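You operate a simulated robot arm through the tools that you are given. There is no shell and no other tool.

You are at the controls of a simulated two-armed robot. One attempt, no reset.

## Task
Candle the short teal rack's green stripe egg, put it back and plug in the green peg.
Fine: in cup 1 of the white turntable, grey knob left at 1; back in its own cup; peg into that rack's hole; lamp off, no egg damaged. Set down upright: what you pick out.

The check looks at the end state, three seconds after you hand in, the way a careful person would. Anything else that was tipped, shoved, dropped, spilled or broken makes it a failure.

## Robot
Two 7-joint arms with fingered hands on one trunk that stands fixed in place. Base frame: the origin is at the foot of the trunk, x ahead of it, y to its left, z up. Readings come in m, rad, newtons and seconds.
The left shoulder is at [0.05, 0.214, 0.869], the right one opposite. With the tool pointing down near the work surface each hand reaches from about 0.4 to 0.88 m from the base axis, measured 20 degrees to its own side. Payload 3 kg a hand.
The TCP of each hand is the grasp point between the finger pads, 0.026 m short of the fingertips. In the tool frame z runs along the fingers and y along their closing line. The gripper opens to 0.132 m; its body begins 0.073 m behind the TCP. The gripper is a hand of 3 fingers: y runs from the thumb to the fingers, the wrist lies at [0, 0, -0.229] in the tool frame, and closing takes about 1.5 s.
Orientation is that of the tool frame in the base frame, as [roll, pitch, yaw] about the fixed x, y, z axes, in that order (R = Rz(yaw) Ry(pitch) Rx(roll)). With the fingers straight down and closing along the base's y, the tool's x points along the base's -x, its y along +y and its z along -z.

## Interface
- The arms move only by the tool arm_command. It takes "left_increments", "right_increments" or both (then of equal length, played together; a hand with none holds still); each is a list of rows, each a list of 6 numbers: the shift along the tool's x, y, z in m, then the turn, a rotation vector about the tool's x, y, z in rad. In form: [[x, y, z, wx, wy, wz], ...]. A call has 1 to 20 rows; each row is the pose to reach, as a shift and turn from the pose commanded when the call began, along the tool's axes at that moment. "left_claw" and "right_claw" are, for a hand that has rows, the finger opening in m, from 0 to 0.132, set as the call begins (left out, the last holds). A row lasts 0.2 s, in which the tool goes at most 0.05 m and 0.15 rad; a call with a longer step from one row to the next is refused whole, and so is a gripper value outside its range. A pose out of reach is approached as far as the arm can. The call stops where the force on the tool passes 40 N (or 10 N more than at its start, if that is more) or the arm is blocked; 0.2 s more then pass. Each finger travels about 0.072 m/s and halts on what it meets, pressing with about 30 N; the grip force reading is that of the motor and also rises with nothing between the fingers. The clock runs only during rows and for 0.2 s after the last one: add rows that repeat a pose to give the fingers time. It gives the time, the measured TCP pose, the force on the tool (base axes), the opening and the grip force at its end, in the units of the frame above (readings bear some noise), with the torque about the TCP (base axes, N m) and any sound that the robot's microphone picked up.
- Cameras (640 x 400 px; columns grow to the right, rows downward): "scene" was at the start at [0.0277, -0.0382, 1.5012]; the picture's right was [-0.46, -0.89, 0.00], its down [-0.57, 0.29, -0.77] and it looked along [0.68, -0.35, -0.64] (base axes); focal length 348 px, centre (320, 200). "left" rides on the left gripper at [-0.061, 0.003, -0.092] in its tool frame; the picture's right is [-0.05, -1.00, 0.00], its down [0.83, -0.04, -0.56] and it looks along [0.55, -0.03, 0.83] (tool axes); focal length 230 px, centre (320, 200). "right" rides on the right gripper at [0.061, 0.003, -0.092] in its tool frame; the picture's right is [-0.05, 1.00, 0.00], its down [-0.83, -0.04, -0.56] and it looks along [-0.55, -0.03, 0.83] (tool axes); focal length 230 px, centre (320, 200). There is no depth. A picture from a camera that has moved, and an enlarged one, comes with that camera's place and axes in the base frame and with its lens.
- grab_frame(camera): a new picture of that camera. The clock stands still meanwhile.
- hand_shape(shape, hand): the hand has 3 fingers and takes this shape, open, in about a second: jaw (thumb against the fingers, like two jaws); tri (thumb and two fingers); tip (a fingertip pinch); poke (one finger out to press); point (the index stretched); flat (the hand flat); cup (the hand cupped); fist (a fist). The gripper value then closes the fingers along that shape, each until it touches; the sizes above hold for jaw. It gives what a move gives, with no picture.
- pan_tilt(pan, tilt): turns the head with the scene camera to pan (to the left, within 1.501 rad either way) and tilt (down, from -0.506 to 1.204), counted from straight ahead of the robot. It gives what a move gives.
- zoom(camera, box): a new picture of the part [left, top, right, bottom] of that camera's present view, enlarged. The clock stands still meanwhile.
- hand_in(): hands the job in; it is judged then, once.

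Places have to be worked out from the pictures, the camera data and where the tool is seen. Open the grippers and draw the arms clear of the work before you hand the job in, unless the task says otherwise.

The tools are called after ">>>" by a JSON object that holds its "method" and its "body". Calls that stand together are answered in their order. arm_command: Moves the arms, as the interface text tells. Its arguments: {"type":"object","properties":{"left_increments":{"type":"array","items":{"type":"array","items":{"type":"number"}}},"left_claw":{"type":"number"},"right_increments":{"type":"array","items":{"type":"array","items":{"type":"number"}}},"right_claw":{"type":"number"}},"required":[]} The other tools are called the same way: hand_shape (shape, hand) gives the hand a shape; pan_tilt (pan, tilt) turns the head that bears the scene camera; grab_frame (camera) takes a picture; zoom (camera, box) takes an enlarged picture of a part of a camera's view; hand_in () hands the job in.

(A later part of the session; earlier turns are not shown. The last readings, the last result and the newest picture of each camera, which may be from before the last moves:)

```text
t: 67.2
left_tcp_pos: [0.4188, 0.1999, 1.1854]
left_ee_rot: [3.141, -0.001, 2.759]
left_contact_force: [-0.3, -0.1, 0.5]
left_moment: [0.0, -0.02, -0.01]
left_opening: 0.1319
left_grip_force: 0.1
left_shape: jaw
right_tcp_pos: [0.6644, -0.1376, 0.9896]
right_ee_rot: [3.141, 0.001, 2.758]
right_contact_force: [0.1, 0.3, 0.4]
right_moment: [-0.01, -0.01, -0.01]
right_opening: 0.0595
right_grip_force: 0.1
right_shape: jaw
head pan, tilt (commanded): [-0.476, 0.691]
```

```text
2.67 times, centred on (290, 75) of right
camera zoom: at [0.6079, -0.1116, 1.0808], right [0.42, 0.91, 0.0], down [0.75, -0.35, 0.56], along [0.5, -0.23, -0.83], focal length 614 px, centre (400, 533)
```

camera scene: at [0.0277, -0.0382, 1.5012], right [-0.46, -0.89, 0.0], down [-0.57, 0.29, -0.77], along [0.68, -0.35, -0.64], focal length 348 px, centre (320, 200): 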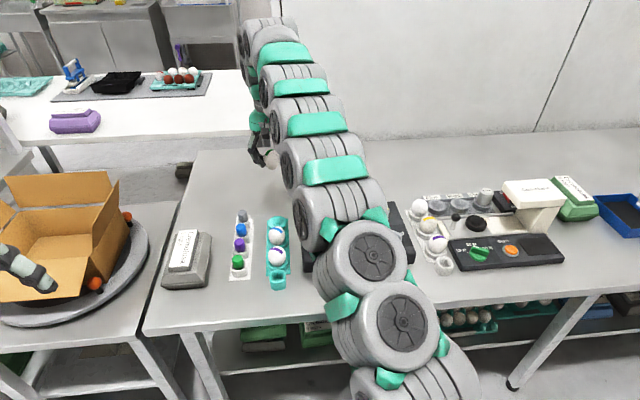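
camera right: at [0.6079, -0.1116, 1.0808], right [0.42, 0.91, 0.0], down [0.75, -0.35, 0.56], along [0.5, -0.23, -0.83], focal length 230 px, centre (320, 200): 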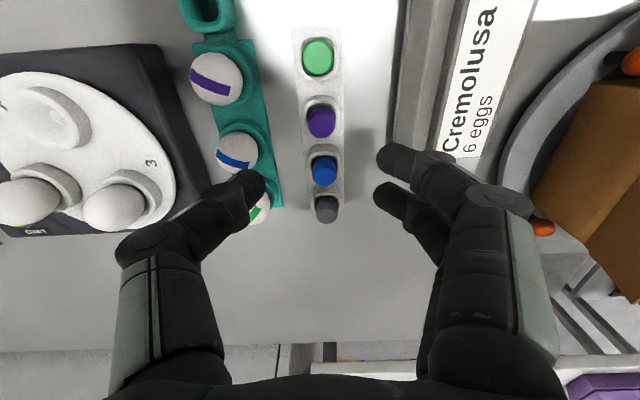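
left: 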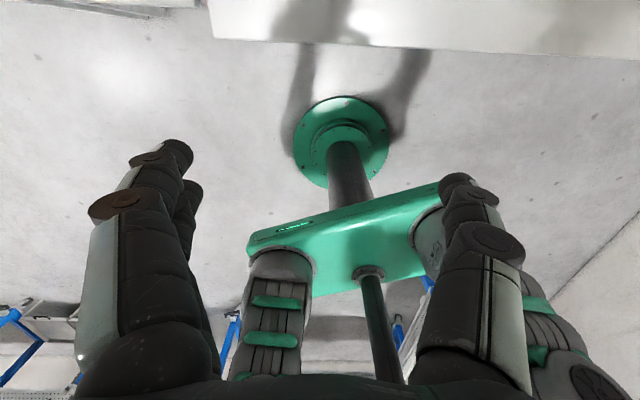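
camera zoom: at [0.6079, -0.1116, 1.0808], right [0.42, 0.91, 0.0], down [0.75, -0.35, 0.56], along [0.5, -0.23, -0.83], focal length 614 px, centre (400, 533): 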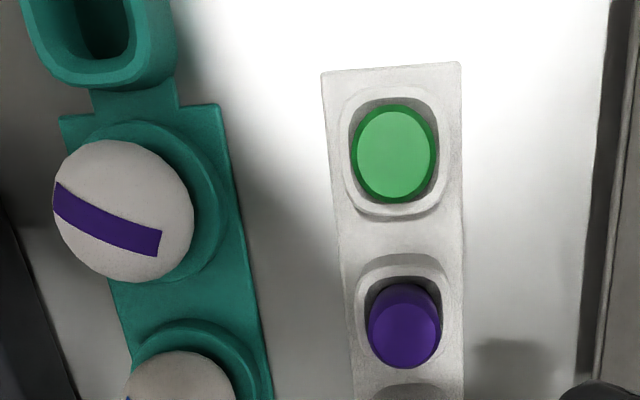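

The green peg's top lies at tool offset (0.054, 0.0005), about 27 mm across, in a slightly larger rounded hole. I move over it, narrow the fingers to 0.052 and lower to z≈0.91.

>>> {"method": "arm_command", "body": {"right_increments": [[0.0185, 0.0002, 0, 0, 0, 0], [0.037, 0.0004, 0, 0, 0, 0], [0.0553, 0.0005, 0, 0, 0, 0], [0.0553, 0.0005, 0.03, 0, 0, 0], [0.0553, 0.0005, 0.06, 0, 0, 0], [0.0553, 0.0005, 0.078, 0, 0, 0]], "right_claw": 0.052}}

>>> {"method": "grab_frame", "body": {"camera": "right"}}

>>> {"method": "zoom", "body": {"camera": "scene", "box": [205, 190, 295, 290]}}

```text
t: 68.6
left_tcp_pos: [0.4186, 0.2, 1.1839]
left_ee_rot: [-3.141, -0.001, 2.758]
left_contact_force: [-1.1, -1.3, 0.7]
left_moment: [-0.02, 0.01, -0.05]
left_opening: 0.1321
left_grip_force: 0.1
left_shape: jaw
right_tcp_pos: [0.6139, -0.117, 0.9104]
right_ee_rot: [-3.141, 0.0, 2.759]
right_contact_force: [-0.5, 0.3, 0.1]
right_moment: [0.02, -0.03, 0.0]
right_opening: 0.0523
right_grip_force: 0.1
right_shape: jaw
head pan, tilt (commanded): [-0.476, 0.691]
```

```text
taken
camera right: at [0.5578, -0.0902, 1.0018], right [0.42, 0.91, 0.0], down [0.75, -0.35, 0.56], along [0.5, -0.23, -0.83], focal length 230 px, centre (320, 200)
```

right: 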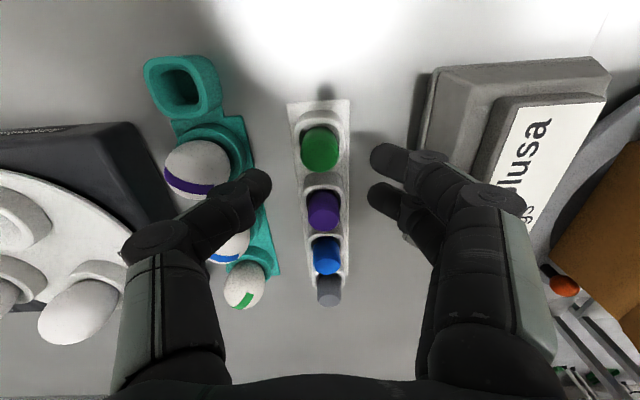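

```text
4.00 times, centred on (250, 240) of scene
camera zoom: at [0.0277, -0.0382, 1.5012], right [-0.46, -0.89, 0.0], down [-0.57, 0.29, -0.77], along [0.68, -0.35, -0.64], focal length 1394 px, centre (600, 40)
```

zoom: 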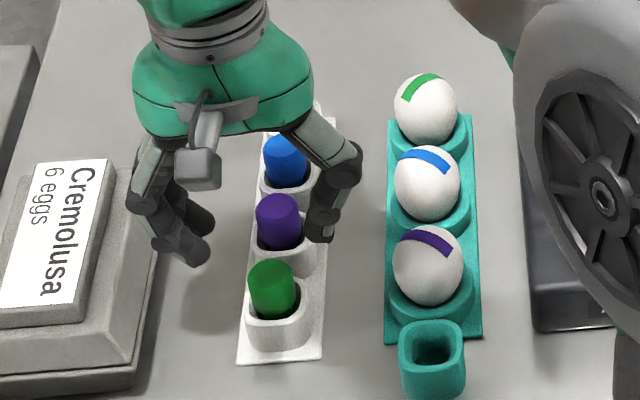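

>>> {"method": "zoom", "body": {"camera": "right", "box": [240, 90, 400, 260]}}

>>> {"method": "zoom", "body": {"camera": "scene", "box": [230, 235, 290, 300]}}

```text
2.35 times, centred on (320, 175) of right
camera zoom: at [0.5578, -0.0902, 1.0018], right [0.42, 0.91, 0.0], down [0.75, -0.35, 0.56], along [0.5, -0.23, -0.83], focal length 541 px, centre (320, 259)
```

zoom: 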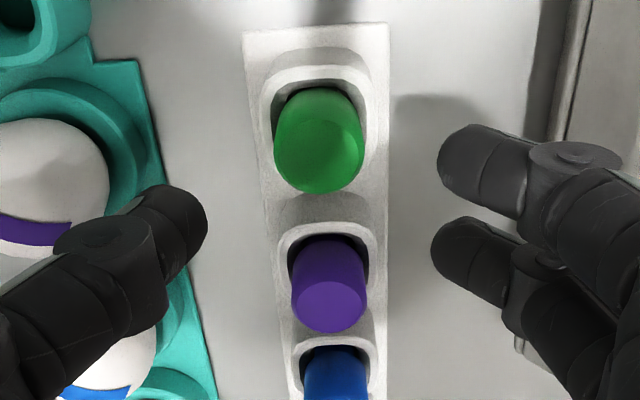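

```text
6.15 times, centred on (260, 268) of scene
camera zoom: at [0.0277, -0.0382, 1.5012], right [-0.46, -0.89, 0.0], down [-0.57, 0.29, -0.77], along [0.68, -0.35, -0.64], focal length 2144 px, centre (689, -215)
```

zoom: 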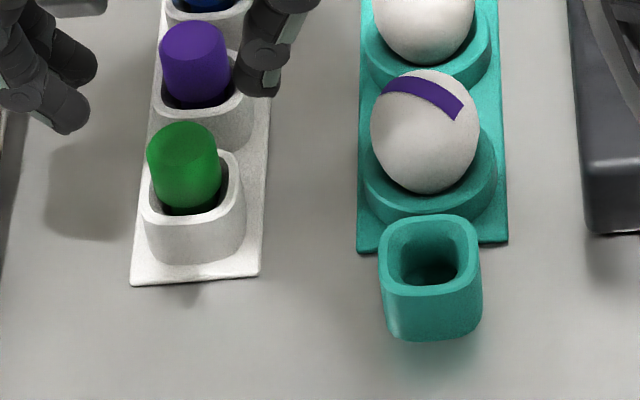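

The peg top is centred on the tool axis at z≈0.853, with its holder rim near 0.82. I narrow to 0.044 for clearance from the purple-stripe egg and lower to z≈0.853.

>>> {"method": "arm_command", "body": {"right_increments": [[0, 0, 0, 0, 0, 0], [0, 0, 0.015, 0, 0, 0], [0, 0, 0.03, 0, 0, 0], [0, 0, 0.045, 0, 0, 0], [0, 0, 0.057, 0, 0, 0]], "right_claw": 0.044}}

>>> {"method": "zoom", "body": {"camera": "right", "box": [200, 90, 440, 260]}}

>>> {"method": "zoom", "body": {"camera": "scene", "box": [215, 215, 295, 295]}}

```text
t: 69.8
left_tcp_pos: [0.4203, 0.1989, 1.1849]
left_ee_rot: [3.141, 0.0, 2.758]
left_contact_force: [0.3, -0.7, 0.4]
left_moment: [0.01, 0.0, 0.0]
left_opening: 0.1316
left_grip_force: 0.0
left_shape: jaw
right_tcp_pos: [0.6126, -0.1167, 0.8533]
right_ee_rot: [3.141, -0.002, 2.758]
right_contact_force: [-0.7, -0.2, -1.2]
right_moment: [0.04, -0.03, 0.0]
right_opening: 0.0441
right_grip_force: 0.0
right_shape: jaw
head pan, tilt (commanded): [-0.476, 0.691]
```

```text
2.35 times, centred on (320, 175) of right
camera zoom: at [0.5567, -0.0898, 0.9454], right [0.42, 0.91, 0.0], down [0.75, -0.35, 0.55], along [0.5, -0.23, -0.83], focal length 541 px, centre (320, 259)
```

zoom: 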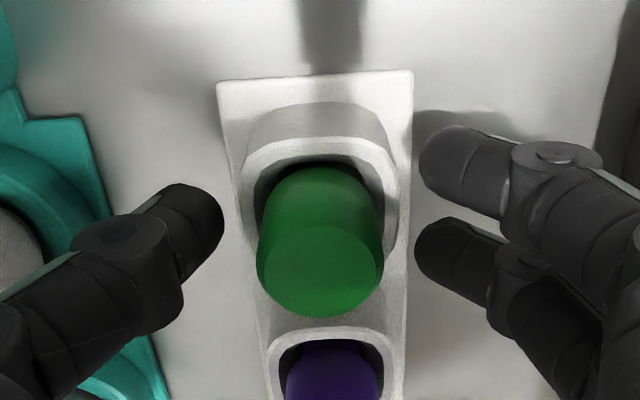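

```text
5.00 times, centred on (255, 255) of scene
camera zoom: at [0.0277, -0.0382, 1.5012], right [-0.46, -0.89, 0.0], down [-0.57, 0.29, -0.77], along [0.68, -0.35, -0.64], focal length 1742 px, centre (645, -75)
```

zoom: 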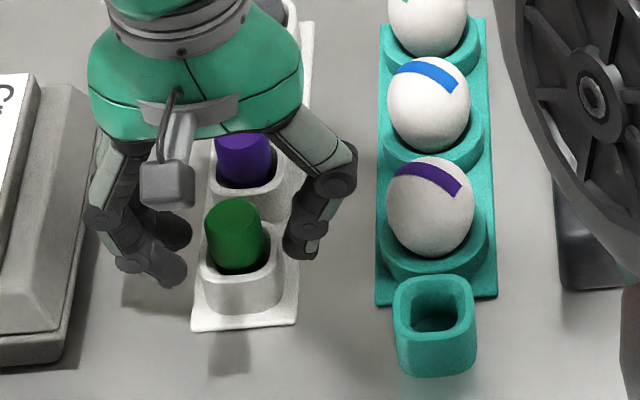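

Peg centred between the fingers, no contact. I close in steps, first to 0.030.

>>> {"method": "arm_command", "body": {"right_increments": [[0, 0, 0, 0, 0, 0], [0, 0, 0, 0, 0, 0], [0, 0, 0, 0, 0, 0]], "right_claw": 0.03}}

>>> {"method": "arm_command", "body": {"right_increments": [[0, 0, 0, 0, 0, 0], [0, 0, 0, 0, 0, 0], [0, 0, 0, 0, 0, 0], [0, 0, 0, 0, 0, 0]], "right_claw": 0.02}}

>>> {"method": "zoom", "body": {"camera": "right", "box": [200, 90, 440, 260]}}

>>> {"method": "zoom", "body": {"camera": "scene", "box": [215, 215, 295, 295]}}

```text
t: 70.6
left_tcp_pos: [0.4194, 0.1983, 1.1845]
left_ee_rot: [3.141, 0.001, 2.757]
left_contact_force: [0.7, -0.2, -1.0]
left_moment: [0.04, -0.04, -0.01]
left_opening: 0.132
left_grip_force: 0.0
left_shape: jaw
right_tcp_pos: [0.6144, -0.1148, 0.8541]
right_ee_rot: [3.141, 0.004, 2.755]
right_contact_force: [0.0, 4.6, 17.1]
right_moment: [0.18, -0.03, -0.03]
right_opening: 0.0249
right_grip_force: 29.3
right_shape: jaw
head pan, tilt (commanded): [-0.476, 0.691]
```

```text
t: 71.6
left_tcp_pos: [0.4183, 0.1997, 1.1836]
left_ee_rot: [3.14, 0.0, 2.759]
left_contact_force: [0.4, 0.0, -0.1]
left_moment: [0.0, 0.04, 0.04]
left_opening: 0.1318
left_grip_force: 0.0
left_shape: jaw
right_tcp_pos: [0.6129, -0.1162, 0.8532]
right_ee_rot: [3.141, 0.001, 2.758]
right_contact_force: [-0.3, 1.3, 24.6]
right_moment: [0.12, -0.05, 0.04]
right_opening: 0.0252
right_grip_force: 30.3
right_shape: jaw
head pan, tilt (commanded): [-0.476, 0.691]
```

```text
2.35 times, centred on (320, 175) of right
camera zoom: at [0.5569, -0.0898, 0.9463], right [0.42, 0.91, 0.0], down [0.75, -0.35, 0.56], along [0.5, -0.23, -0.83], focal length 541 px, centre (320, 259)
```

zoom: 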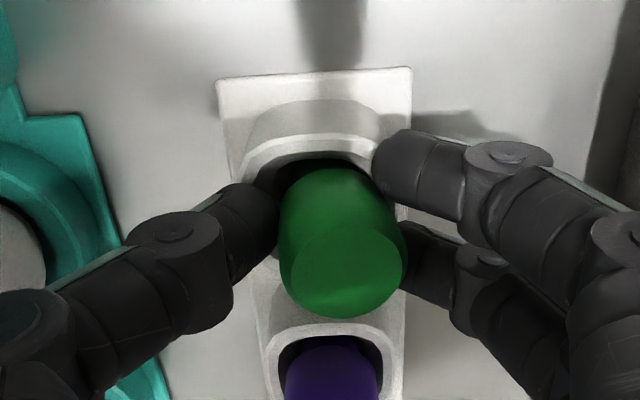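

```text
5.00 times, centred on (255, 255) of scene
camera zoom: at [0.0274, -0.0381, 1.5012], right [-0.46, -0.89, 0.0], down [-0.57, 0.29, -0.77], along [0.68, -0.35, -0.64], focal length 1742 px, centre (645, -75)
```

zoom: 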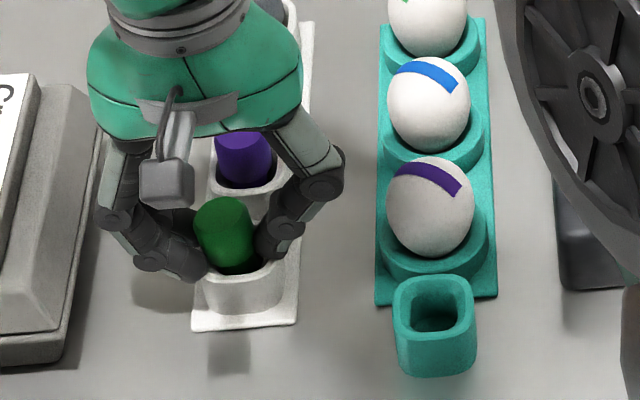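

Peg gripped (0.025, 30 N), with some fingertip pressure on the holder rim. I lift slowly 10 mm and look.

>>> {"method": "arm_command", "body": {"right_increments": [[0, 0, -0.002, 0, 0, 0], [0, 0, -0.004, 0, 0, 0], [0, 0, -0.007, 0, 0, 0], [0, 0, -0.01, 0, 0, 0]]}}

>>> {"method": "zoom", "body": {"camera": "right", "box": [200, 90, 440, 260]}}

>>> {"method": "zoom", "body": {"camera": "scene", "box": [215, 215, 295, 295]}}

```text
t: 72.6
left_tcp_pos: [0.4201, 0.1983, 1.1847]
left_ee_rot: [-3.141, 0.0, 2.758]
left_contact_force: [0.2, 0.1, -0.5]
left_moment: [-0.03, -0.01, 0.02]
left_opening: 0.1323
left_grip_force: 0.0
left_shape: jaw
right_tcp_pos: [0.6132, -0.1163, 0.8638]
right_ee_rot: [3.14, 0.0, 2.757]
right_contact_force: [0.1, 0.3, -0.5]
right_moment: [0.03, -0.02, 0.01]
right_opening: 0.0219
right_grip_force: 29.6
right_shape: jaw
head pan, tilt (commanded): [-0.476, 0.691]
```

```text
2.35 times, centred on (320, 175) of right
camera zoom: at [0.5569, -0.0899, 0.9555], right [0.42, 0.91, 0.0], down [0.75, -0.35, 0.56], along [0.5, -0.23, -0.83], focal length 541 px, centre (320, 259)
```

zoom: 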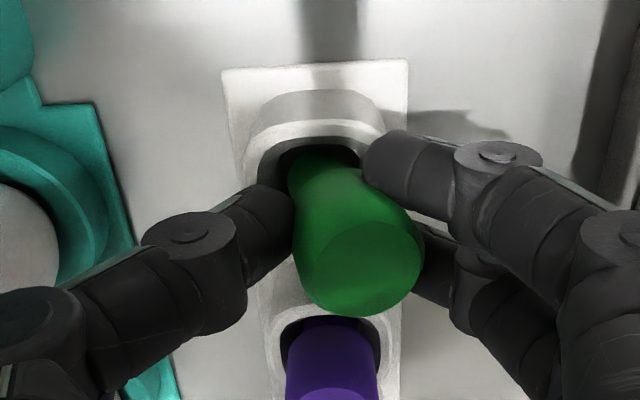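

```text
5.00 times, centred on (255, 255) of scene
camera zoom: at [0.0277, -0.0382, 1.5012], right [-0.46, -0.89, 0.0], down [-0.57, 0.29, -0.77], along [0.68, -0.35, -0.64], focal length 1742 px, centre (645, -75)
```

zoom: 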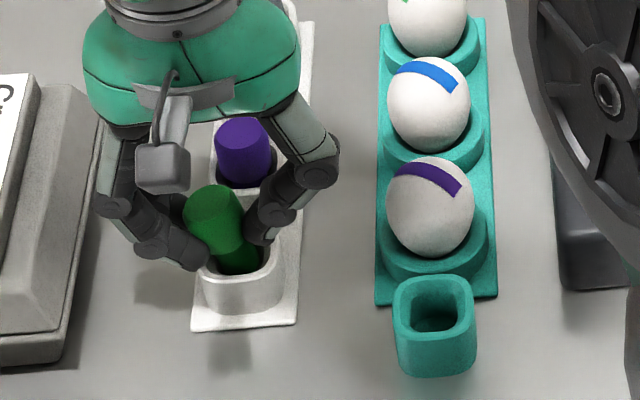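

The peg comes up, held under its wider head, leaning about 8° with its top toward the finger side. The head keeps it from slipping, so I lift it clear to z≈0.97 and measure the lean.

>>> {"method": "arm_command", "body": {"right_increments": [[0, 0, -0.006, 0, 0, 0], [0, 0, -0.015, 0, 0, 0], [0, 0, -0.027, 0, 0, 0], [0, 0, -0.042, 0, 0, 0], [0, 0, -0.058, 0, 0, 0], [0, 0, -0.075, 0, 0, 0], [0, 0, -0.09, 0, 0, 0], [0, 0, -0.105, 0, 0, 0]]}}

>>> {"method": "zoom", "body": {"camera": "right", "box": [200, 90, 440, 260]}}

>>> {"method": "zoom", "body": {"camera": "scene", "box": [215, 160, 295, 240]}}

>>> {"method": "grab_frame", "body": {"camera": "left"}}

```text
t: 74.4
left_tcp_pos: [0.4192, 0.1999, 1.1844]
left_ee_rot: [-3.141, 0.001, 2.758]
left_contact_force: [0.8, 0.1, -0.2]
left_moment: [-0.01, 0.03, 0.02]
left_opening: 0.1318
left_grip_force: 0.2
left_shape: jaw
right_tcp_pos: [0.614, -0.1161, 0.9696]
right_ee_rot: [3.141, 0.002, 2.758]
right_contact_force: [-0.5, -0.7, -0.3]
right_moment: [0.01, -0.05, 0.01]
right_opening: 0.0218
right_grip_force: 30.4
right_shape: jaw
head pan, tilt (commanded): [-0.476, 0.691]
```

```text
2.35 times, centred on (320, 175) of right
camera zoom: at [0.5571, -0.0902, 1.0609], right [0.42, 0.91, 0.0], down [0.75, -0.35, 0.56], along [0.5, -0.23, -0.83], focal length 541 px, centre (320, 259)
```

zoom: 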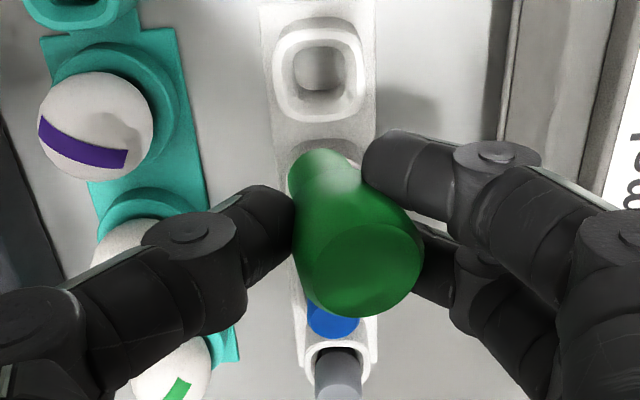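

```text
5.00 times, centred on (255, 200) of scene
camera zoom: at [0.0277, -0.0382, 1.5012], right [-0.46, -0.89, 0.0], down [-0.57, 0.29, -0.77], along [0.68, -0.35, -0.64], focal length 1742 px, centre (645, 200)
```

zoom: 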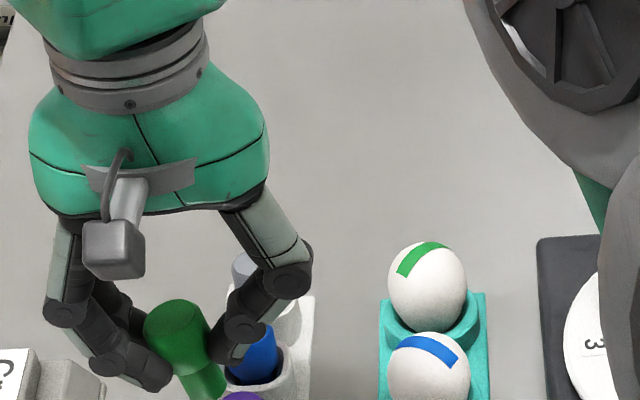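

```text
taken
camera left: at [0.4775, 0.1797, 1.2764], right [-0.33, -0.95, 0.0], down [-0.79, 0.27, 0.56], along [-0.52, 0.18, -0.83], focal length 230 px, centre (320, 200)
```

left: 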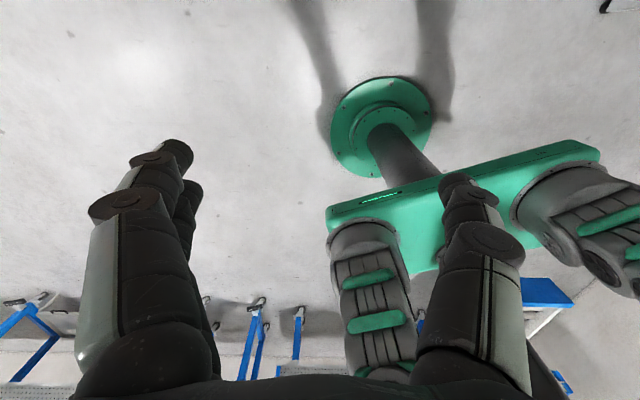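

The peg is clear of its holder. I zoom the scene camera on the held peg to measure its shape and lean.

>>> {"method": "zoom", "body": {"camera": "scene", "box": [215, 195, 275, 265]}}

>>> {"method": "zoom", "body": {"camera": "right", "box": [260, 120, 400, 240]}}

```text
5.71 times, centred on (245, 230) of scene
camera zoom: at [0.0277, -0.0382, 1.5012], right [-0.46, -0.89, 0.0], down [-0.57, 0.29, -0.77], along [0.68, -0.35, -0.64], focal length 1991 px, centre (749, 29)
```

zoom: 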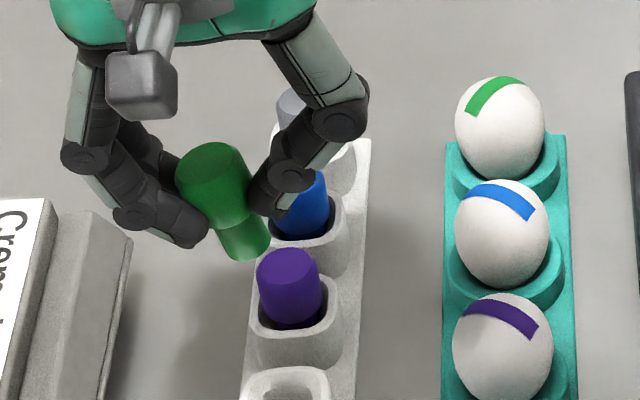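

```text
3.33 times, centred on (330, 180) of right
camera zoom: at [0.5571, -0.0902, 1.0609], right [0.42, 0.91, 0.0], down [0.75, -0.35, 0.56], along [0.5, -0.23, -0.83], focal length 767 px, centre (287, 267)
```

zoom: 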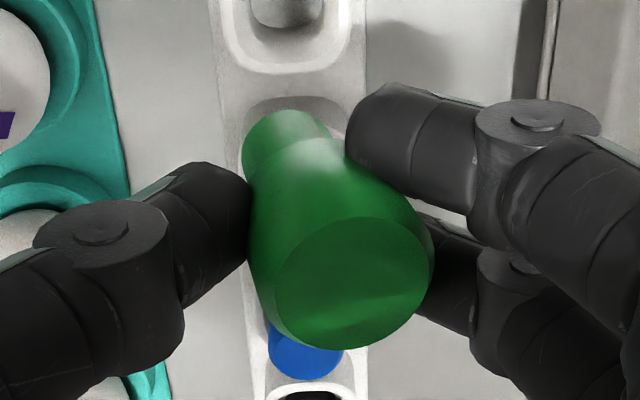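

The peg is about 41–45 mm long; top at tool (0.003, 0.008, -0.006), bottom at (0.007, -0.001, 0.033), a lean of about 13.5°, which I can cancel by tilting the hand. First I move so the camera is plumb over the teal rack's socket to measure it.

>>> {"method": "arm_command", "body": {"right_increments": [[-0.0035, -0.017, -0.01, 0, 0, 0], [-0.0078, -0.0377, -0.02, 0, 0, 0], [-0.0116, -0.0566, -0.02, 0, 0, 0], [-0.0155, -0.0754, -0.02, 0, 0, 0], [-0.0194, -0.0943, -0.02, 0, 0, 0]]}}

>>> {"method": "grab_frame", "body": {"camera": "right"}}

>>> {"method": "zoom", "body": {"camera": "right", "box": [220, 0, 420, 125]}}

>>> {"method": "zoom", "body": {"camera": "scene", "box": [245, 190, 315, 290]}}

```text
t: 75.6
left_tcp_pos: [0.4189, 0.1986, 1.1852]
left_ee_rot: [-3.141, 0.0, 2.759]
left_contact_force: [0.4, -1.0, -0.3]
left_moment: [-0.01, 0.01, -0.02]
left_opening: 0.1321
left_grip_force: 0.2
left_shape: jaw
right_tcp_pos: [0.596, -0.2114, 0.988]
right_ee_rot: [3.141, 0.001, 2.758]
right_contact_force: [-0.4, 0.2, 0.2]
right_moment: [-0.01, -0.02, -0.01]
right_opening: 0.0217
right_grip_force: 29.7
right_shape: jaw
head pan, tilt (commanded): [-0.476, 0.691]
```

```text
taken
camera right: at [0.5395, -0.185, 1.0801], right [0.42, 0.91, 0.0], down [0.75, -0.35, 0.56], along [0.5, -0.23, -0.83], focal length 230 px, centre (320, 200)
```

right: 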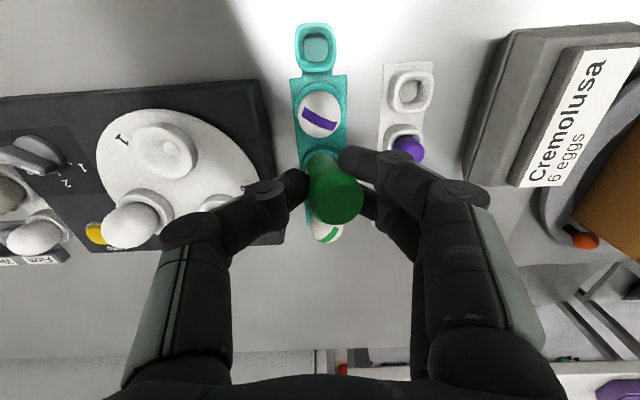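

```text
3.20 times, centred on (320, 62) of right
camera zoom: at [0.5395, -0.185, 1.0801], right [0.42, 0.91, 0.0], down [0.75, -0.35, 0.56], along [0.5, -0.23, -0.83], focal length 736 px, centre (320, 640)
```

zoom: 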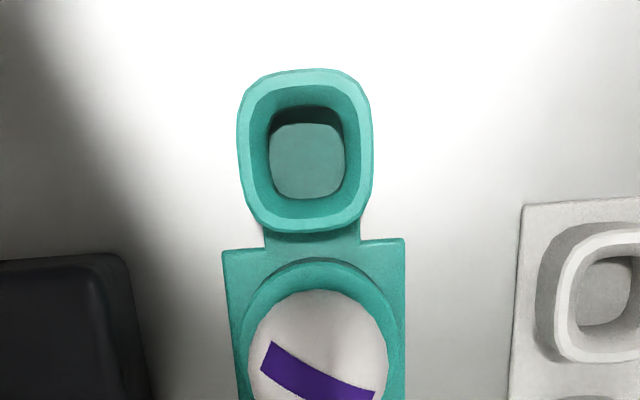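

```text
4.00 times, centred on (280, 240) of scene
camera zoom: at [0.0277, -0.0382, 1.5012], right [-0.46, -0.89, 0.0], down [-0.57, 0.29, -0.77], along [0.68, -0.35, -0.64], focal length 1394 px, centre (480, 40)
```

zoom: 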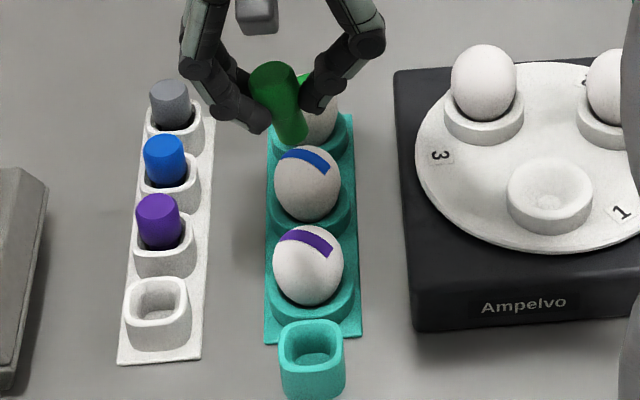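

The socket centre is at tool offset (0.061, -0.002): hole about 31 mm at the top, 25 mm at the floor; the peg's lower end is about 16 mm. I move over it while tilting the hand by [-0.22, -0.095, 0] to bring the peg upright, at z≈0.948.

>>> {"method": "arm_command", "body": {"right_increments": [[0.0095, -0.0014, 0, -0.037, -0.016, 0], [0.0191, -0.0029, 0, -0.073, -0.032, 0], [0.0286, -0.0043, 0, -0.11, -0.048, 0], [0.0381, -0.0057, 0.01, -0.147, -0.063, 0], [0.0477, -0.0072, 0.025, -0.183, -0.079, 0], [0.0572, -0.0086, 0.04, -0.22, -0.095, 0]]}}

>>> {"method": "grab_frame", "body": {"camera": "right"}}

>>> {"method": "zoom", "body": {"camera": "scene", "box": [245, 210, 315, 300]}}

```text
t: 77.0
left_tcp_pos: [0.4198, 0.1995, 1.1843]
left_ee_rot: [3.141, 0.0, 2.758]
left_contact_force: [0.1, 0.4, 0.3]
left_moment: [-0.01, 0.01, 0.04]
left_opening: 0.1321
left_grip_force: 0.1
left_shape: jaw
right_tcp_pos: [0.5395, -0.1975, 0.9468]
right_ee_rot: [2.916, 0.095, 2.746]
right_contact_force: [0.9, -0.3, -0.8]
right_moment: [0.01, 0.01, 0.02]
right_opening: 0.0217
right_grip_force: 29.5
right_shape: jaw
head pan, tilt (commanded): [-0.476, 0.691]
```

```text
taken
camera right: at [0.4684, -0.1861, 1.0326], right [0.4, 0.89, 0.22], down [0.65, -0.45, 0.61], along [0.64, -0.1, -0.76], focal length 230 px, centre (320, 200)
```

right: 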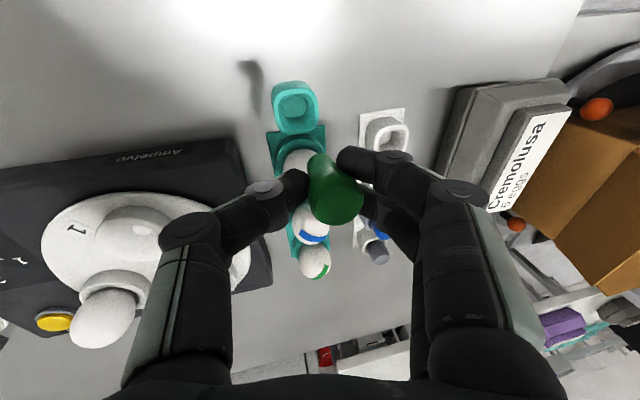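

```text
4.44 times, centred on (280, 255) of scene
camera zoom: at [0.0277, -0.0382, 1.5012], right [-0.46, -0.89, 0.0], down [-0.57, 0.29, -0.77], along [0.68, -0.35, -0.64], focal length 1548 px, centre (498, -44)
```

zoom: 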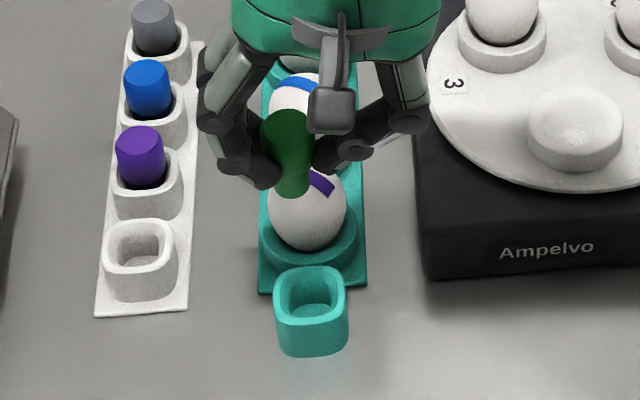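

The peg now looks upright in the scene view. I zoom both cameras to check its lean and its alignment with the socket.

>>> {"method": "zoom", "body": {"camera": "right", "box": [240, 70, 400, 240]}}

>>> {"method": "zoom", "body": {"camera": "scene", "box": [255, 225, 305, 295]}}

```text
2.35 times, centred on (320, 155) of right
camera zoom: at [0.4684, -0.1861, 1.0326], right [0.4, 0.89, 0.22], down [0.65, -0.45, 0.61], along [0.64, -0.1, -0.76], focal length 541 px, centre (320, 306)
```

zoom: 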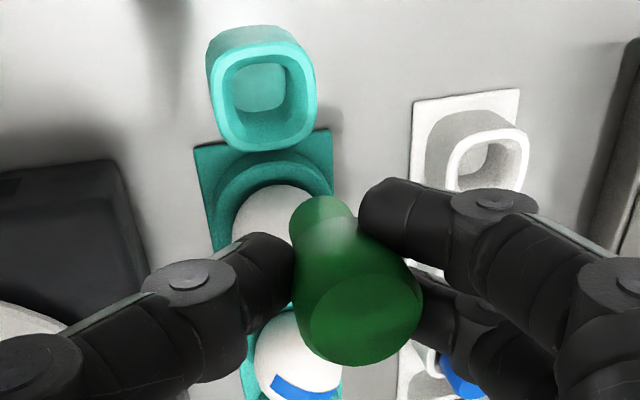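

```text
5.71 times, centred on (280, 260) of scene
camera zoom: at [0.0277, -0.0382, 1.5012], right [-0.46, -0.89, 0.0], down [-0.57, 0.29, -0.77], along [0.68, -0.35, -0.64], focal length 1991 px, centre (549, -143)
```

zoom: 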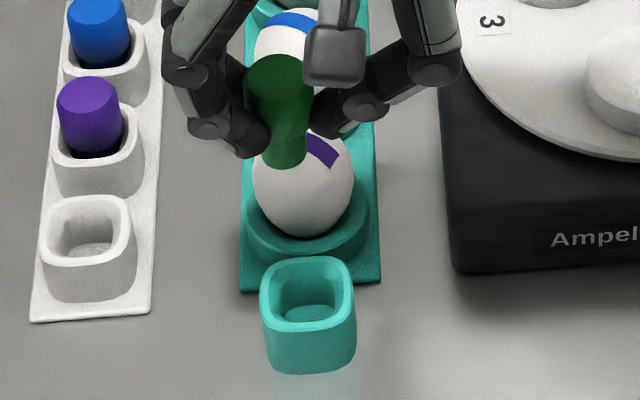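

The peg is upright within about 3°, and its foot is ≈2 mm ahead/left of the socket centre. I trim that and lower vertically (using the tilted tool axes) until the foot is just above the rim.

>>> {"method": "arm_command", "body": {"right_increments": [[0.0019, -0.0018, -0.0006, 0, 0, 0], [0.0034, -0.0053, 0.015, 0, 0, 0], [0.0049, -0.0088, 0.0305, 0, 0, 0], [0.0064, -0.0123, 0.046, 0, 0, 0], [0.0079, -0.0158, 0.0616, 0, 0, 0], [0.0094, -0.0193, 0.0771, 0, 0, 0]]}}

>>> {"method": "zoom", "body": {"camera": "right", "box": [240, 70, 400, 240]}}

>>> {"method": "zoom", "body": {"camera": "scene", "box": [255, 225, 305, 295]}}

```text
t: 78.4
left_tcp_pos: [0.4183, 0.1993, 1.1845]
left_ee_rot: [3.141, 0.001, 2.757]
left_contact_force: [0.6, 0.4, -0.8]
left_moment: [0.01, -0.02, -0.03]
left_opening: 0.1317
left_grip_force: 0.0
left_shape: jaw
right_tcp_pos: [0.5373, -0.1978, 0.868]
right_ee_rot: [2.92, 0.094, 2.746]
right_contact_force: [-6.3, 4.1, 16.5]
right_moment: [0.19, -0.15, -0.03]
right_opening: 0.0236
right_grip_force: 30.2
right_shape: jaw
head pan, tilt (commanded): [-0.476, 0.691]
```

```text
2.35 times, centred on (320, 155) of right
camera zoom: at [0.4657, -0.1866, 0.9526], right [0.4, 0.89, 0.22], down [0.65, -0.45, 0.61], along [0.64, -0.1, -0.76], focal length 541 px, centre (320, 306)
```

zoom: 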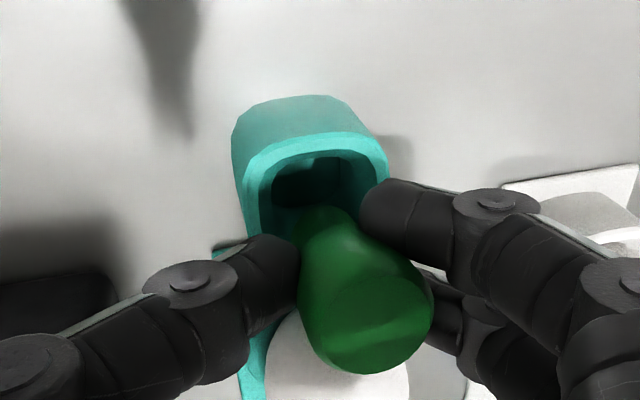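

```text
5.71 times, centred on (280, 260) of scene
camera zoom: at [0.0274, -0.038, 1.5012], right [-0.46, -0.89, 0.0], down [-0.57, 0.29, -0.77], along [0.68, -0.35, -0.64], focal length 1991 px, centre (549, -143)
```

zoom: 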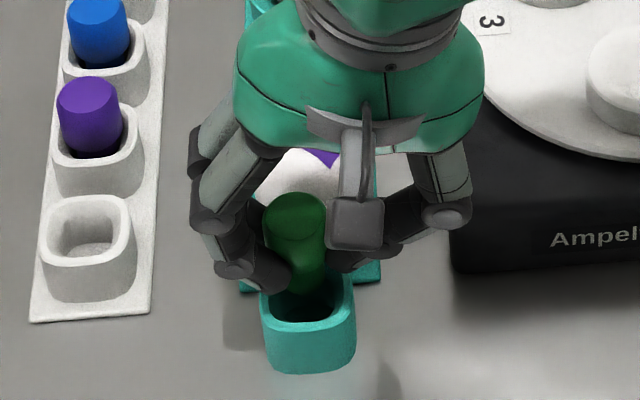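

The foot touched the far wall of the socket (force toward the robot), so the peg is longer than I triangulated and sits ≈7 mm too far ahead. I lift 8 mm and shift 7 mm back toward the robot and 1.5 mm toward -y, then look.

>>> {"method": "arm_command", "body": {"right_increments": [[-0.0004, 0.0009, -0.0039, 0, 0, 0], [-0.0008, 0.0017, -0.0078, 0, 0, 0], [0.0027, 0.001, -0.0083, 0, 0, 0], [0.0062, 0.0004, -0.0088, 0, 0, 0], [0.0062, 0.0004, -0.0088, 0, 0, 0]]}}

>>> {"method": "zoom", "body": {"camera": "right", "box": [240, 70, 400, 240]}}

>>> {"method": "zoom", "body": {"camera": "scene", "box": [255, 235, 305, 295]}}

```text
t: 79.6
left_tcp_pos: [0.4189, 0.1994, 1.1847]
left_ee_rot: [-3.139, -0.001, 2.758]
left_contact_force: [-1.1, -0.6, -0.2]
left_moment: [0.0, -0.02, -0.01]
left_opening: 0.1319
left_grip_force: 0.0
left_shape: jaw
right_tcp_pos: [0.5304, -0.1963, 0.8758]
right_ee_rot: [2.923, 0.094, 2.748]
right_contact_force: [-0.1, 0.3, -0.1]
right_moment: [0.04, 0.04, -0.01]
right_opening: 0.0226
right_grip_force: 30.2
right_shape: jaw
head pan, tilt (commanded): [-0.476, 0.691]
```

```text
2.35 times, centred on (320, 155) of right
camera zoom: at [0.4589, -0.1858, 0.9605], right [0.4, 0.89, 0.22], down [0.65, -0.45, 0.61], along [0.64, -0.1, -0.76], focal length 541 px, centre (320, 306)
```

zoom: 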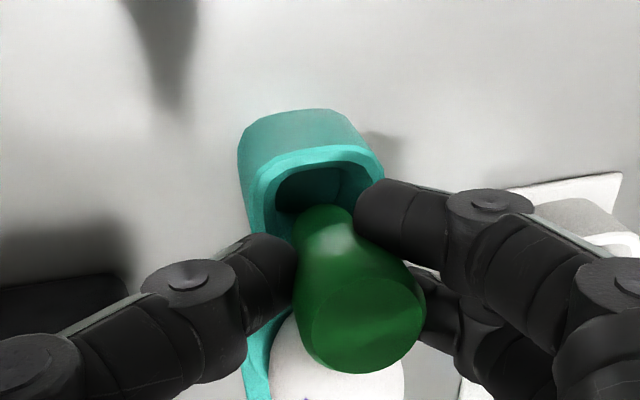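

```text
6.67 times, centred on (280, 265) of scene
camera zoom: at [0.0277, -0.0382, 1.5012], right [-0.46, -0.89, 0.0], down [-0.57, 0.29, -0.77], along [0.68, -0.35, -0.64], focal length 2323 px, centre (587, -233)
```

zoom: 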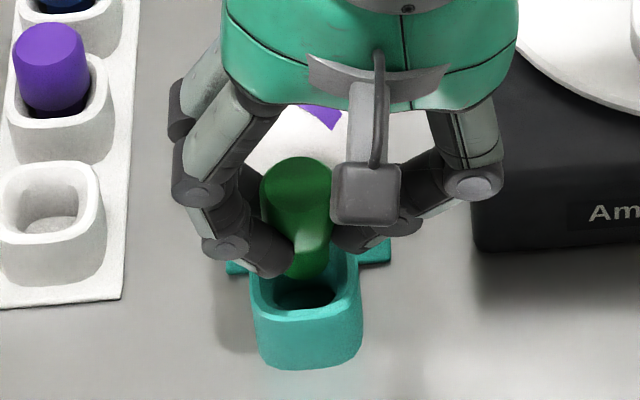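

Now free, and projecting the foot down to rim height lands on the hole centre in both views. I lower vertically 16 mm in small steps.

>>> {"method": "arm_command", "body": {"right_increments": [[0.0004, -0.0009, 0.0039, 0, 0, 0], [0.0008, -0.0017, 0.0078, 0, 0, 0], [0.0011, -0.0026, 0.0117, 0, 0, 0], [0.0015, -0.0035, 0.0155, 0, 0, 0]]}}

>>> {"method": "zoom", "body": {"camera": "right", "box": [240, 70, 400, 240]}}

>>> {"method": "zoom", "body": {"camera": "scene", "box": [255, 235, 305, 295]}}

```text
t: 80.6
left_tcp_pos: [0.419, 0.1996, 1.1847]
left_ee_rot: [-3.141, -0.001, 2.758]
left_contact_force: [0.7, 0.1, -0.8]
left_moment: [0.02, 0.0, 0.01]
left_opening: 0.1322
left_grip_force: 0.1
left_shape: jaw
right_tcp_pos: [0.5313, -0.1969, 0.8597]
right_ee_rot: [2.92, 0.095, 2.747]
right_contact_force: [-1.3, 0.8, 0.9]
right_moment: [0.03, 0.06, 0.02]
right_opening: 0.0227
right_grip_force: 30.0
right_shape: jaw
head pan, tilt (commanded): [-0.476, 0.691]
```

```text
2.35 times, centred on (320, 155) of right
camera zoom: at [0.4587, -0.186, 0.9442], right [0.4, 0.89, 0.22], down [0.65, -0.45, 0.61], along [0.64, -0.1, -0.76], focal length 541 px, centre (320, 306)
```

zoom: 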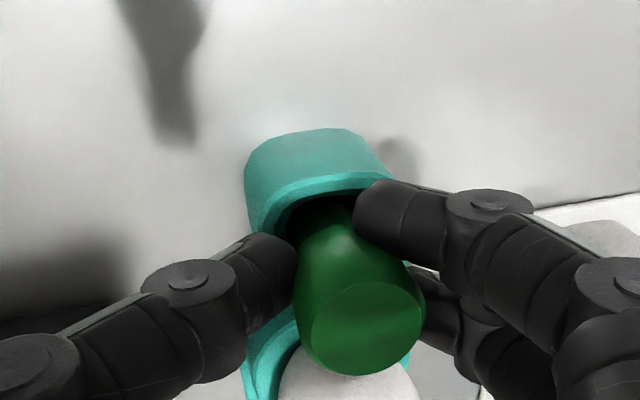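

```text
6.67 times, centred on (280, 265) of scene
camera zoom: at [0.0277, -0.0382, 1.5012], right [-0.46, -0.89, 0.0], down [-0.57, 0.29, -0.77], along [0.68, -0.35, -0.64], focal length 2323 px, centre (587, -233)
```

zoom: 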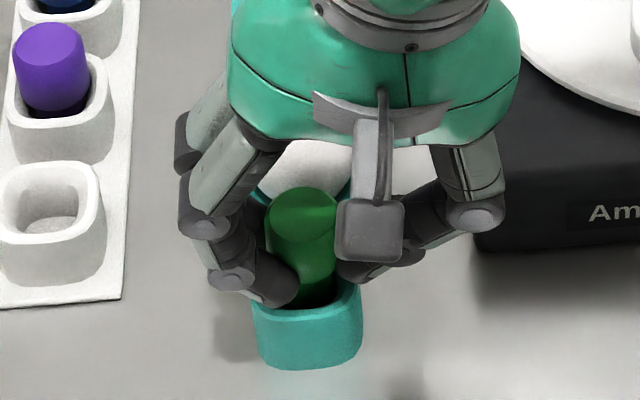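

The foot is inside the hole with almost no force. I go on down 5 mm.

>>> {"method": "arm_command", "body": {"right_increments": [[0.0002, -0.0004, 0.0019, 0, 0, 0], [0.0004, -0.0009, 0.0039, 0, 0, 0], [0.0005, -0.0011, 0.0049, 0, 0, 0]]}}

>>> {"method": "zoom", "body": {"camera": "scene", "box": [255, 235, 305, 295]}}

```text
t: 81.4
left_tcp_pos: [0.4202, 0.1998, 1.1841]
left_ee_rot: [3.141, 0.0, 2.758]
left_contact_force: [0.1, 0.3, 0.7]
left_moment: [0.0, 0.02, 0.0]
left_opening: 0.1319
left_grip_force: 0.1
left_shape: jaw
right_tcp_pos: [0.5304, -0.1979, 0.8559]
right_ee_rot: [2.919, 0.096, 2.749]
right_contact_force: [-6.5, -3.9, 22.5]
right_moment: [-0.21, 0.32, 0.09]
right_opening: 0.024
right_grip_force: 29.8
right_shape: jaw
head pan, tilt (commanded): [-0.476, 0.691]
```

```text
6.67 times, centred on (280, 265) of scene
camera zoom: at [0.0274, -0.0381, 1.5012], right [-0.46, -0.89, 0.0], down [-0.57, 0.29, -0.77], along [0.68, -0.35, -0.64], focal length 2323 px, centre (587, -233)
```

zoom: 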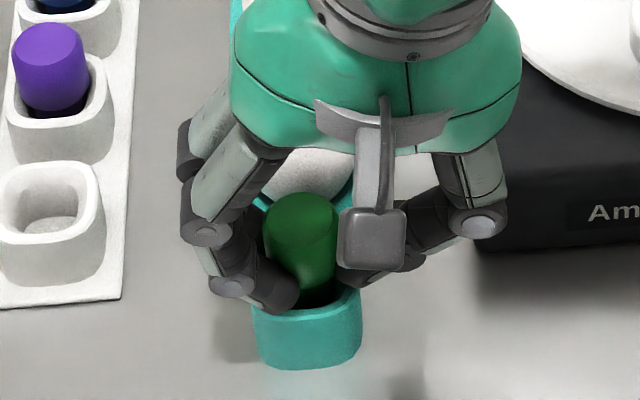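

Contact at 22 N: foot near the floor and a fingertip at the rim. I back off 2 mm to relieve it, then open gently to 0.034.

>>> {"method": "arm_command", "body": {"right_increments": [[-0.0001, 0.0002, -0.001, 0, 0, 0], [-0.0002, 0.0004, -0.002, 0, 0, 0], [-0.0002, 0.0004, -0.002, 0, 0, 0]]}}

>>> {"method": "arm_command", "body": {"right_increments": [[0, 0, 0, 0, 0, 0], [0, 0, 0, 0, 0, 0], [0, 0, 0, 0, 0, 0]], "right_claw": 0.032}}

>>> {"method": "zoom", "body": {"camera": "right", "box": [240, 70, 400, 240]}}

>>> {"method": "zoom", "body": {"camera": "scene", "box": [255, 235, 305, 295]}}

```text
t: 82.2
left_tcp_pos: [0.4195, 0.2005, 1.1845]
left_ee_rot: [3.141, -0.001, 2.756]
left_contact_force: [-0.2, -0.6, -0.8]
left_moment: [-0.03, -0.02, 0.01]
left_opening: 0.1319
left_grip_force: 0.1
left_shape: jaw
right_tcp_pos: [0.5299, -0.1973, 0.8573]
right_ee_rot: [2.923, 0.092, 2.746]
right_contact_force: [0.5, 1.7, 0.9]
right_moment: [0.0, 0.0, 0.02]
right_opening: 0.023
right_grip_force: 29.8
right_shape: jaw
head pan, tilt (commanded): [-0.476, 0.691]
```

```text
t: 83.0
left_tcp_pos: [0.4187, 0.1998, 1.1845]
left_ee_rot: [-3.142, 0.0, 2.757]
left_contact_force: [-1.0, 0.0, 0.5]
left_moment: [-0.02, 0.0, 0.04]
left_opening: 0.1317
left_grip_force: 0.1
left_shape: jaw
right_tcp_pos: [0.5313, -0.1976, 0.8582]
right_ee_rot: [2.92, 0.095, 2.748]
right_contact_force: [1.0, -0.4, -0.4]
right_moment: [0.0, -0.03, 0.01]
right_opening: 0.0315
right_grip_force: 0.0
right_shape: jaw
head pan, tilt (commanded): [-0.476, 0.691]
```

```text
2.35 times, centred on (320, 155) of right
camera zoom: at [0.4585, -0.1863, 0.9413], right [0.4, 0.89, 0.22], down [0.65, -0.45, 0.61], along [0.64, -0.1, -0.76], focal length 541 px, centre (320, 306)
```

zoom: 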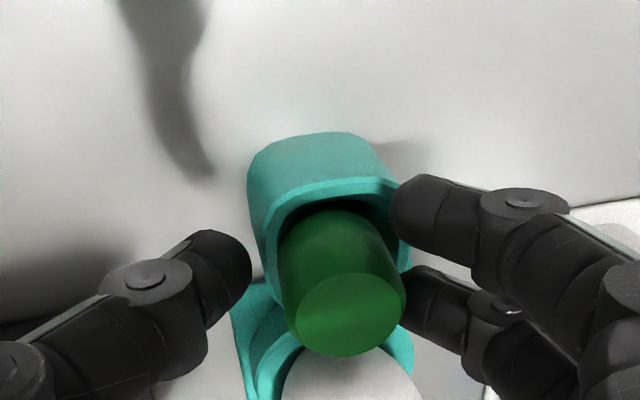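

```text
6.67 times, centred on (280, 265) of scene
camera zoom: at [0.0277, -0.0382, 1.5012], right [-0.46, -0.89, 0.0], down [-0.57, 0.29, -0.77], along [0.68, -0.35, -0.64], focal length 2323 px, centre (587, -233)
```

zoom: 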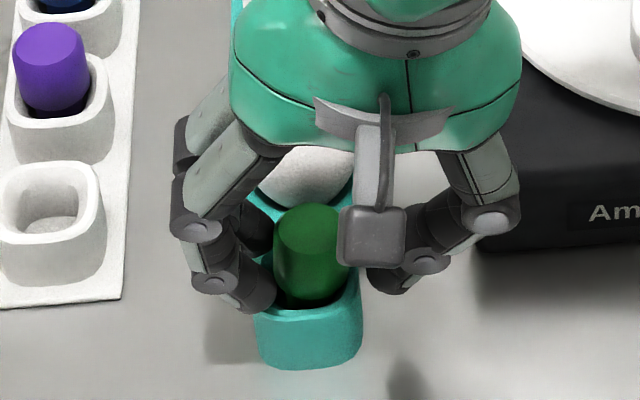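

The peg stands in the teal rack's socket and the grip is off. I open to 0.050 and check before withdrawing straight up.

>>> {"method": "arm_command", "body": {"right_increments": [[0, 0, 0, 0, 0, 0], [0, 0, 0, 0, 0, 0], [0, 0, 0, 0, 0, 0]], "right_claw": 0.048}}

>>> {"method": "zoom", "body": {"camera": "right", "box": [240, 70, 400, 240]}}

>>> {"method": "zoom", "body": {"camera": "scene", "box": [255, 225, 305, 295]}}

```text
t: 83.8
left_tcp_pos: [0.4202, 0.1996, 1.1836]
left_ee_rot: [-3.142, -0.001, 2.758]
left_contact_force: [-0.5, 0.7, -0.1]
left_moment: [-0.01, -0.02, 0.04]
left_opening: 0.1319
left_grip_force: 0.0
left_shape: jaw
right_tcp_pos: [0.5306, -0.1976, 0.8566]
right_ee_rot: [2.92, 0.093, 2.746]
right_contact_force: [-1.1, 0.0, 0.1]
right_moment: [0.04, -0.03, -0.04]
right_opening: 0.0474
right_grip_force: 0.1
right_shape: jaw
head pan, tilt (commanded): [-0.476, 0.691]
```

```text
2.35 times, centred on (320, 155) of right
camera zoom: at [0.4585, -0.1863, 0.9414], right [0.4, 0.89, 0.22], down [0.65, -0.45, 0.61], along [0.64, -0.1, -0.76], focal length 541 px, centre (320, 306)
```

zoom: 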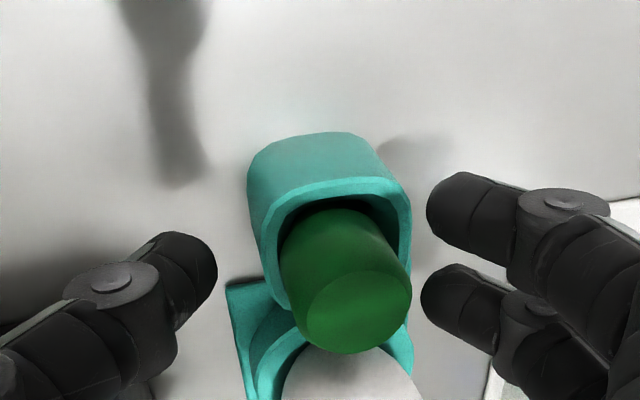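

```text
5.71 times, centred on (280, 260) of scene
camera zoom: at [0.0277, -0.0382, 1.5012], right [-0.46, -0.89, 0.0], down [-0.57, 0.29, -0.77], along [0.68, -0.35, -0.64], focal length 1991 px, centre (549, -143)
```

zoom: 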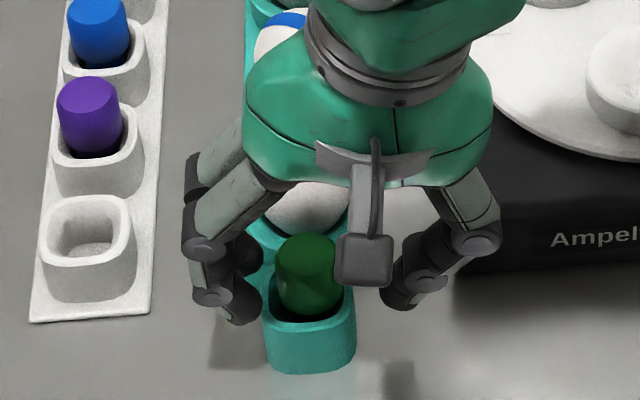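

Peg and fingers are clear of each other. I withdraw straight up 0.12 m.

>>> {"method": "arm_command", "body": {"right_increments": [[-0.0009, 0.0022, -0.0097, 0, 0, 0], [-0.0024, 0.0054, -0.0243, 0, 0, 0], [-0.0042, 0.0098, -0.0437, 0, 0, 0], [-0.0066, 0.0152, -0.068, 0, 0, 0], [-0.0094, 0.0218, -0.0971, 0, 0, 0], [-0.0118, 0.0272, -0.1214, 0, 0, 0]]}}

>>> {"method": "grab_frame", "body": {"camera": "scene"}}

>>> {"method": "zoom", "body": {"camera": "scene", "box": [225, 195, 315, 300]}}

>>> {"method": "grab_frame", "body": {"camera": "right"}}

```text
t: 85.2
left_tcp_pos: [0.4197, 0.1995, 1.1846]
left_ee_rot: [-3.14, 0.001, 2.757]
left_contact_force: [0.0, 0.3, 0.0]
left_moment: [0.03, 0.01, -0.02]
left_opening: 0.1321
left_grip_force: 0.0
left_shape: jaw
right_tcp_pos: [0.53, -0.1982, 0.9816]
right_ee_rot: [2.923, 0.094, 2.749]
right_contact_force: [-0.4, 0.9, -0.2]
right_moment: [0.01, 0.0, 0.03]
right_opening: 0.0478
right_grip_force: 0.1
right_shape: jaw
head pan, tilt (commanded): [-0.476, 0.691]
```

```text
taken
camera scene: at [0.0277, -0.0382, 1.5012], right [-0.46, -0.89, 0.0], down [-0.57, 0.29, -0.77], along [0.68, -0.35, -0.64], focal length 348 px, centre (320, 200)
```

scene: 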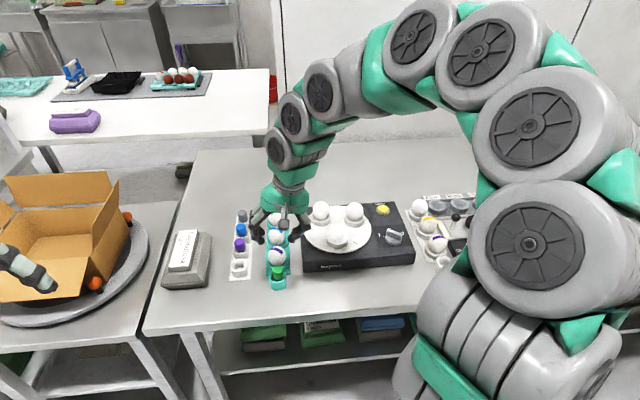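

```text
3.81 times, centred on (270, 248) of scene
camera zoom: at [0.0277, -0.0382, 1.5012], right [-0.46, -0.89, 0.0], down [-0.57, 0.29, -0.77], along [0.68, -0.35, -0.64], focal length 1327 px, centre (510, 19)
```

zoom: 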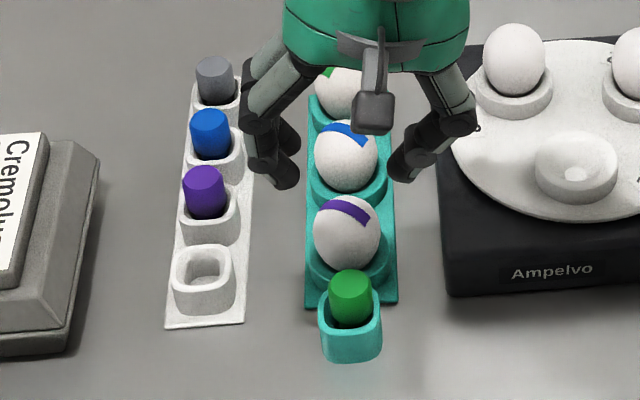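

```text
taken
camera right: at [0.4582, -0.1868, 1.0667], right [0.4, 0.89, 0.22], down [0.66, -0.45, 0.61], along [0.64, -0.1, -0.76], focal length 230 px, centre (320, 200)
```

right: 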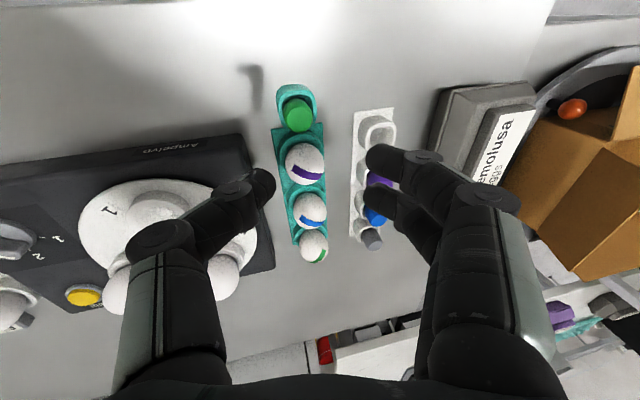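

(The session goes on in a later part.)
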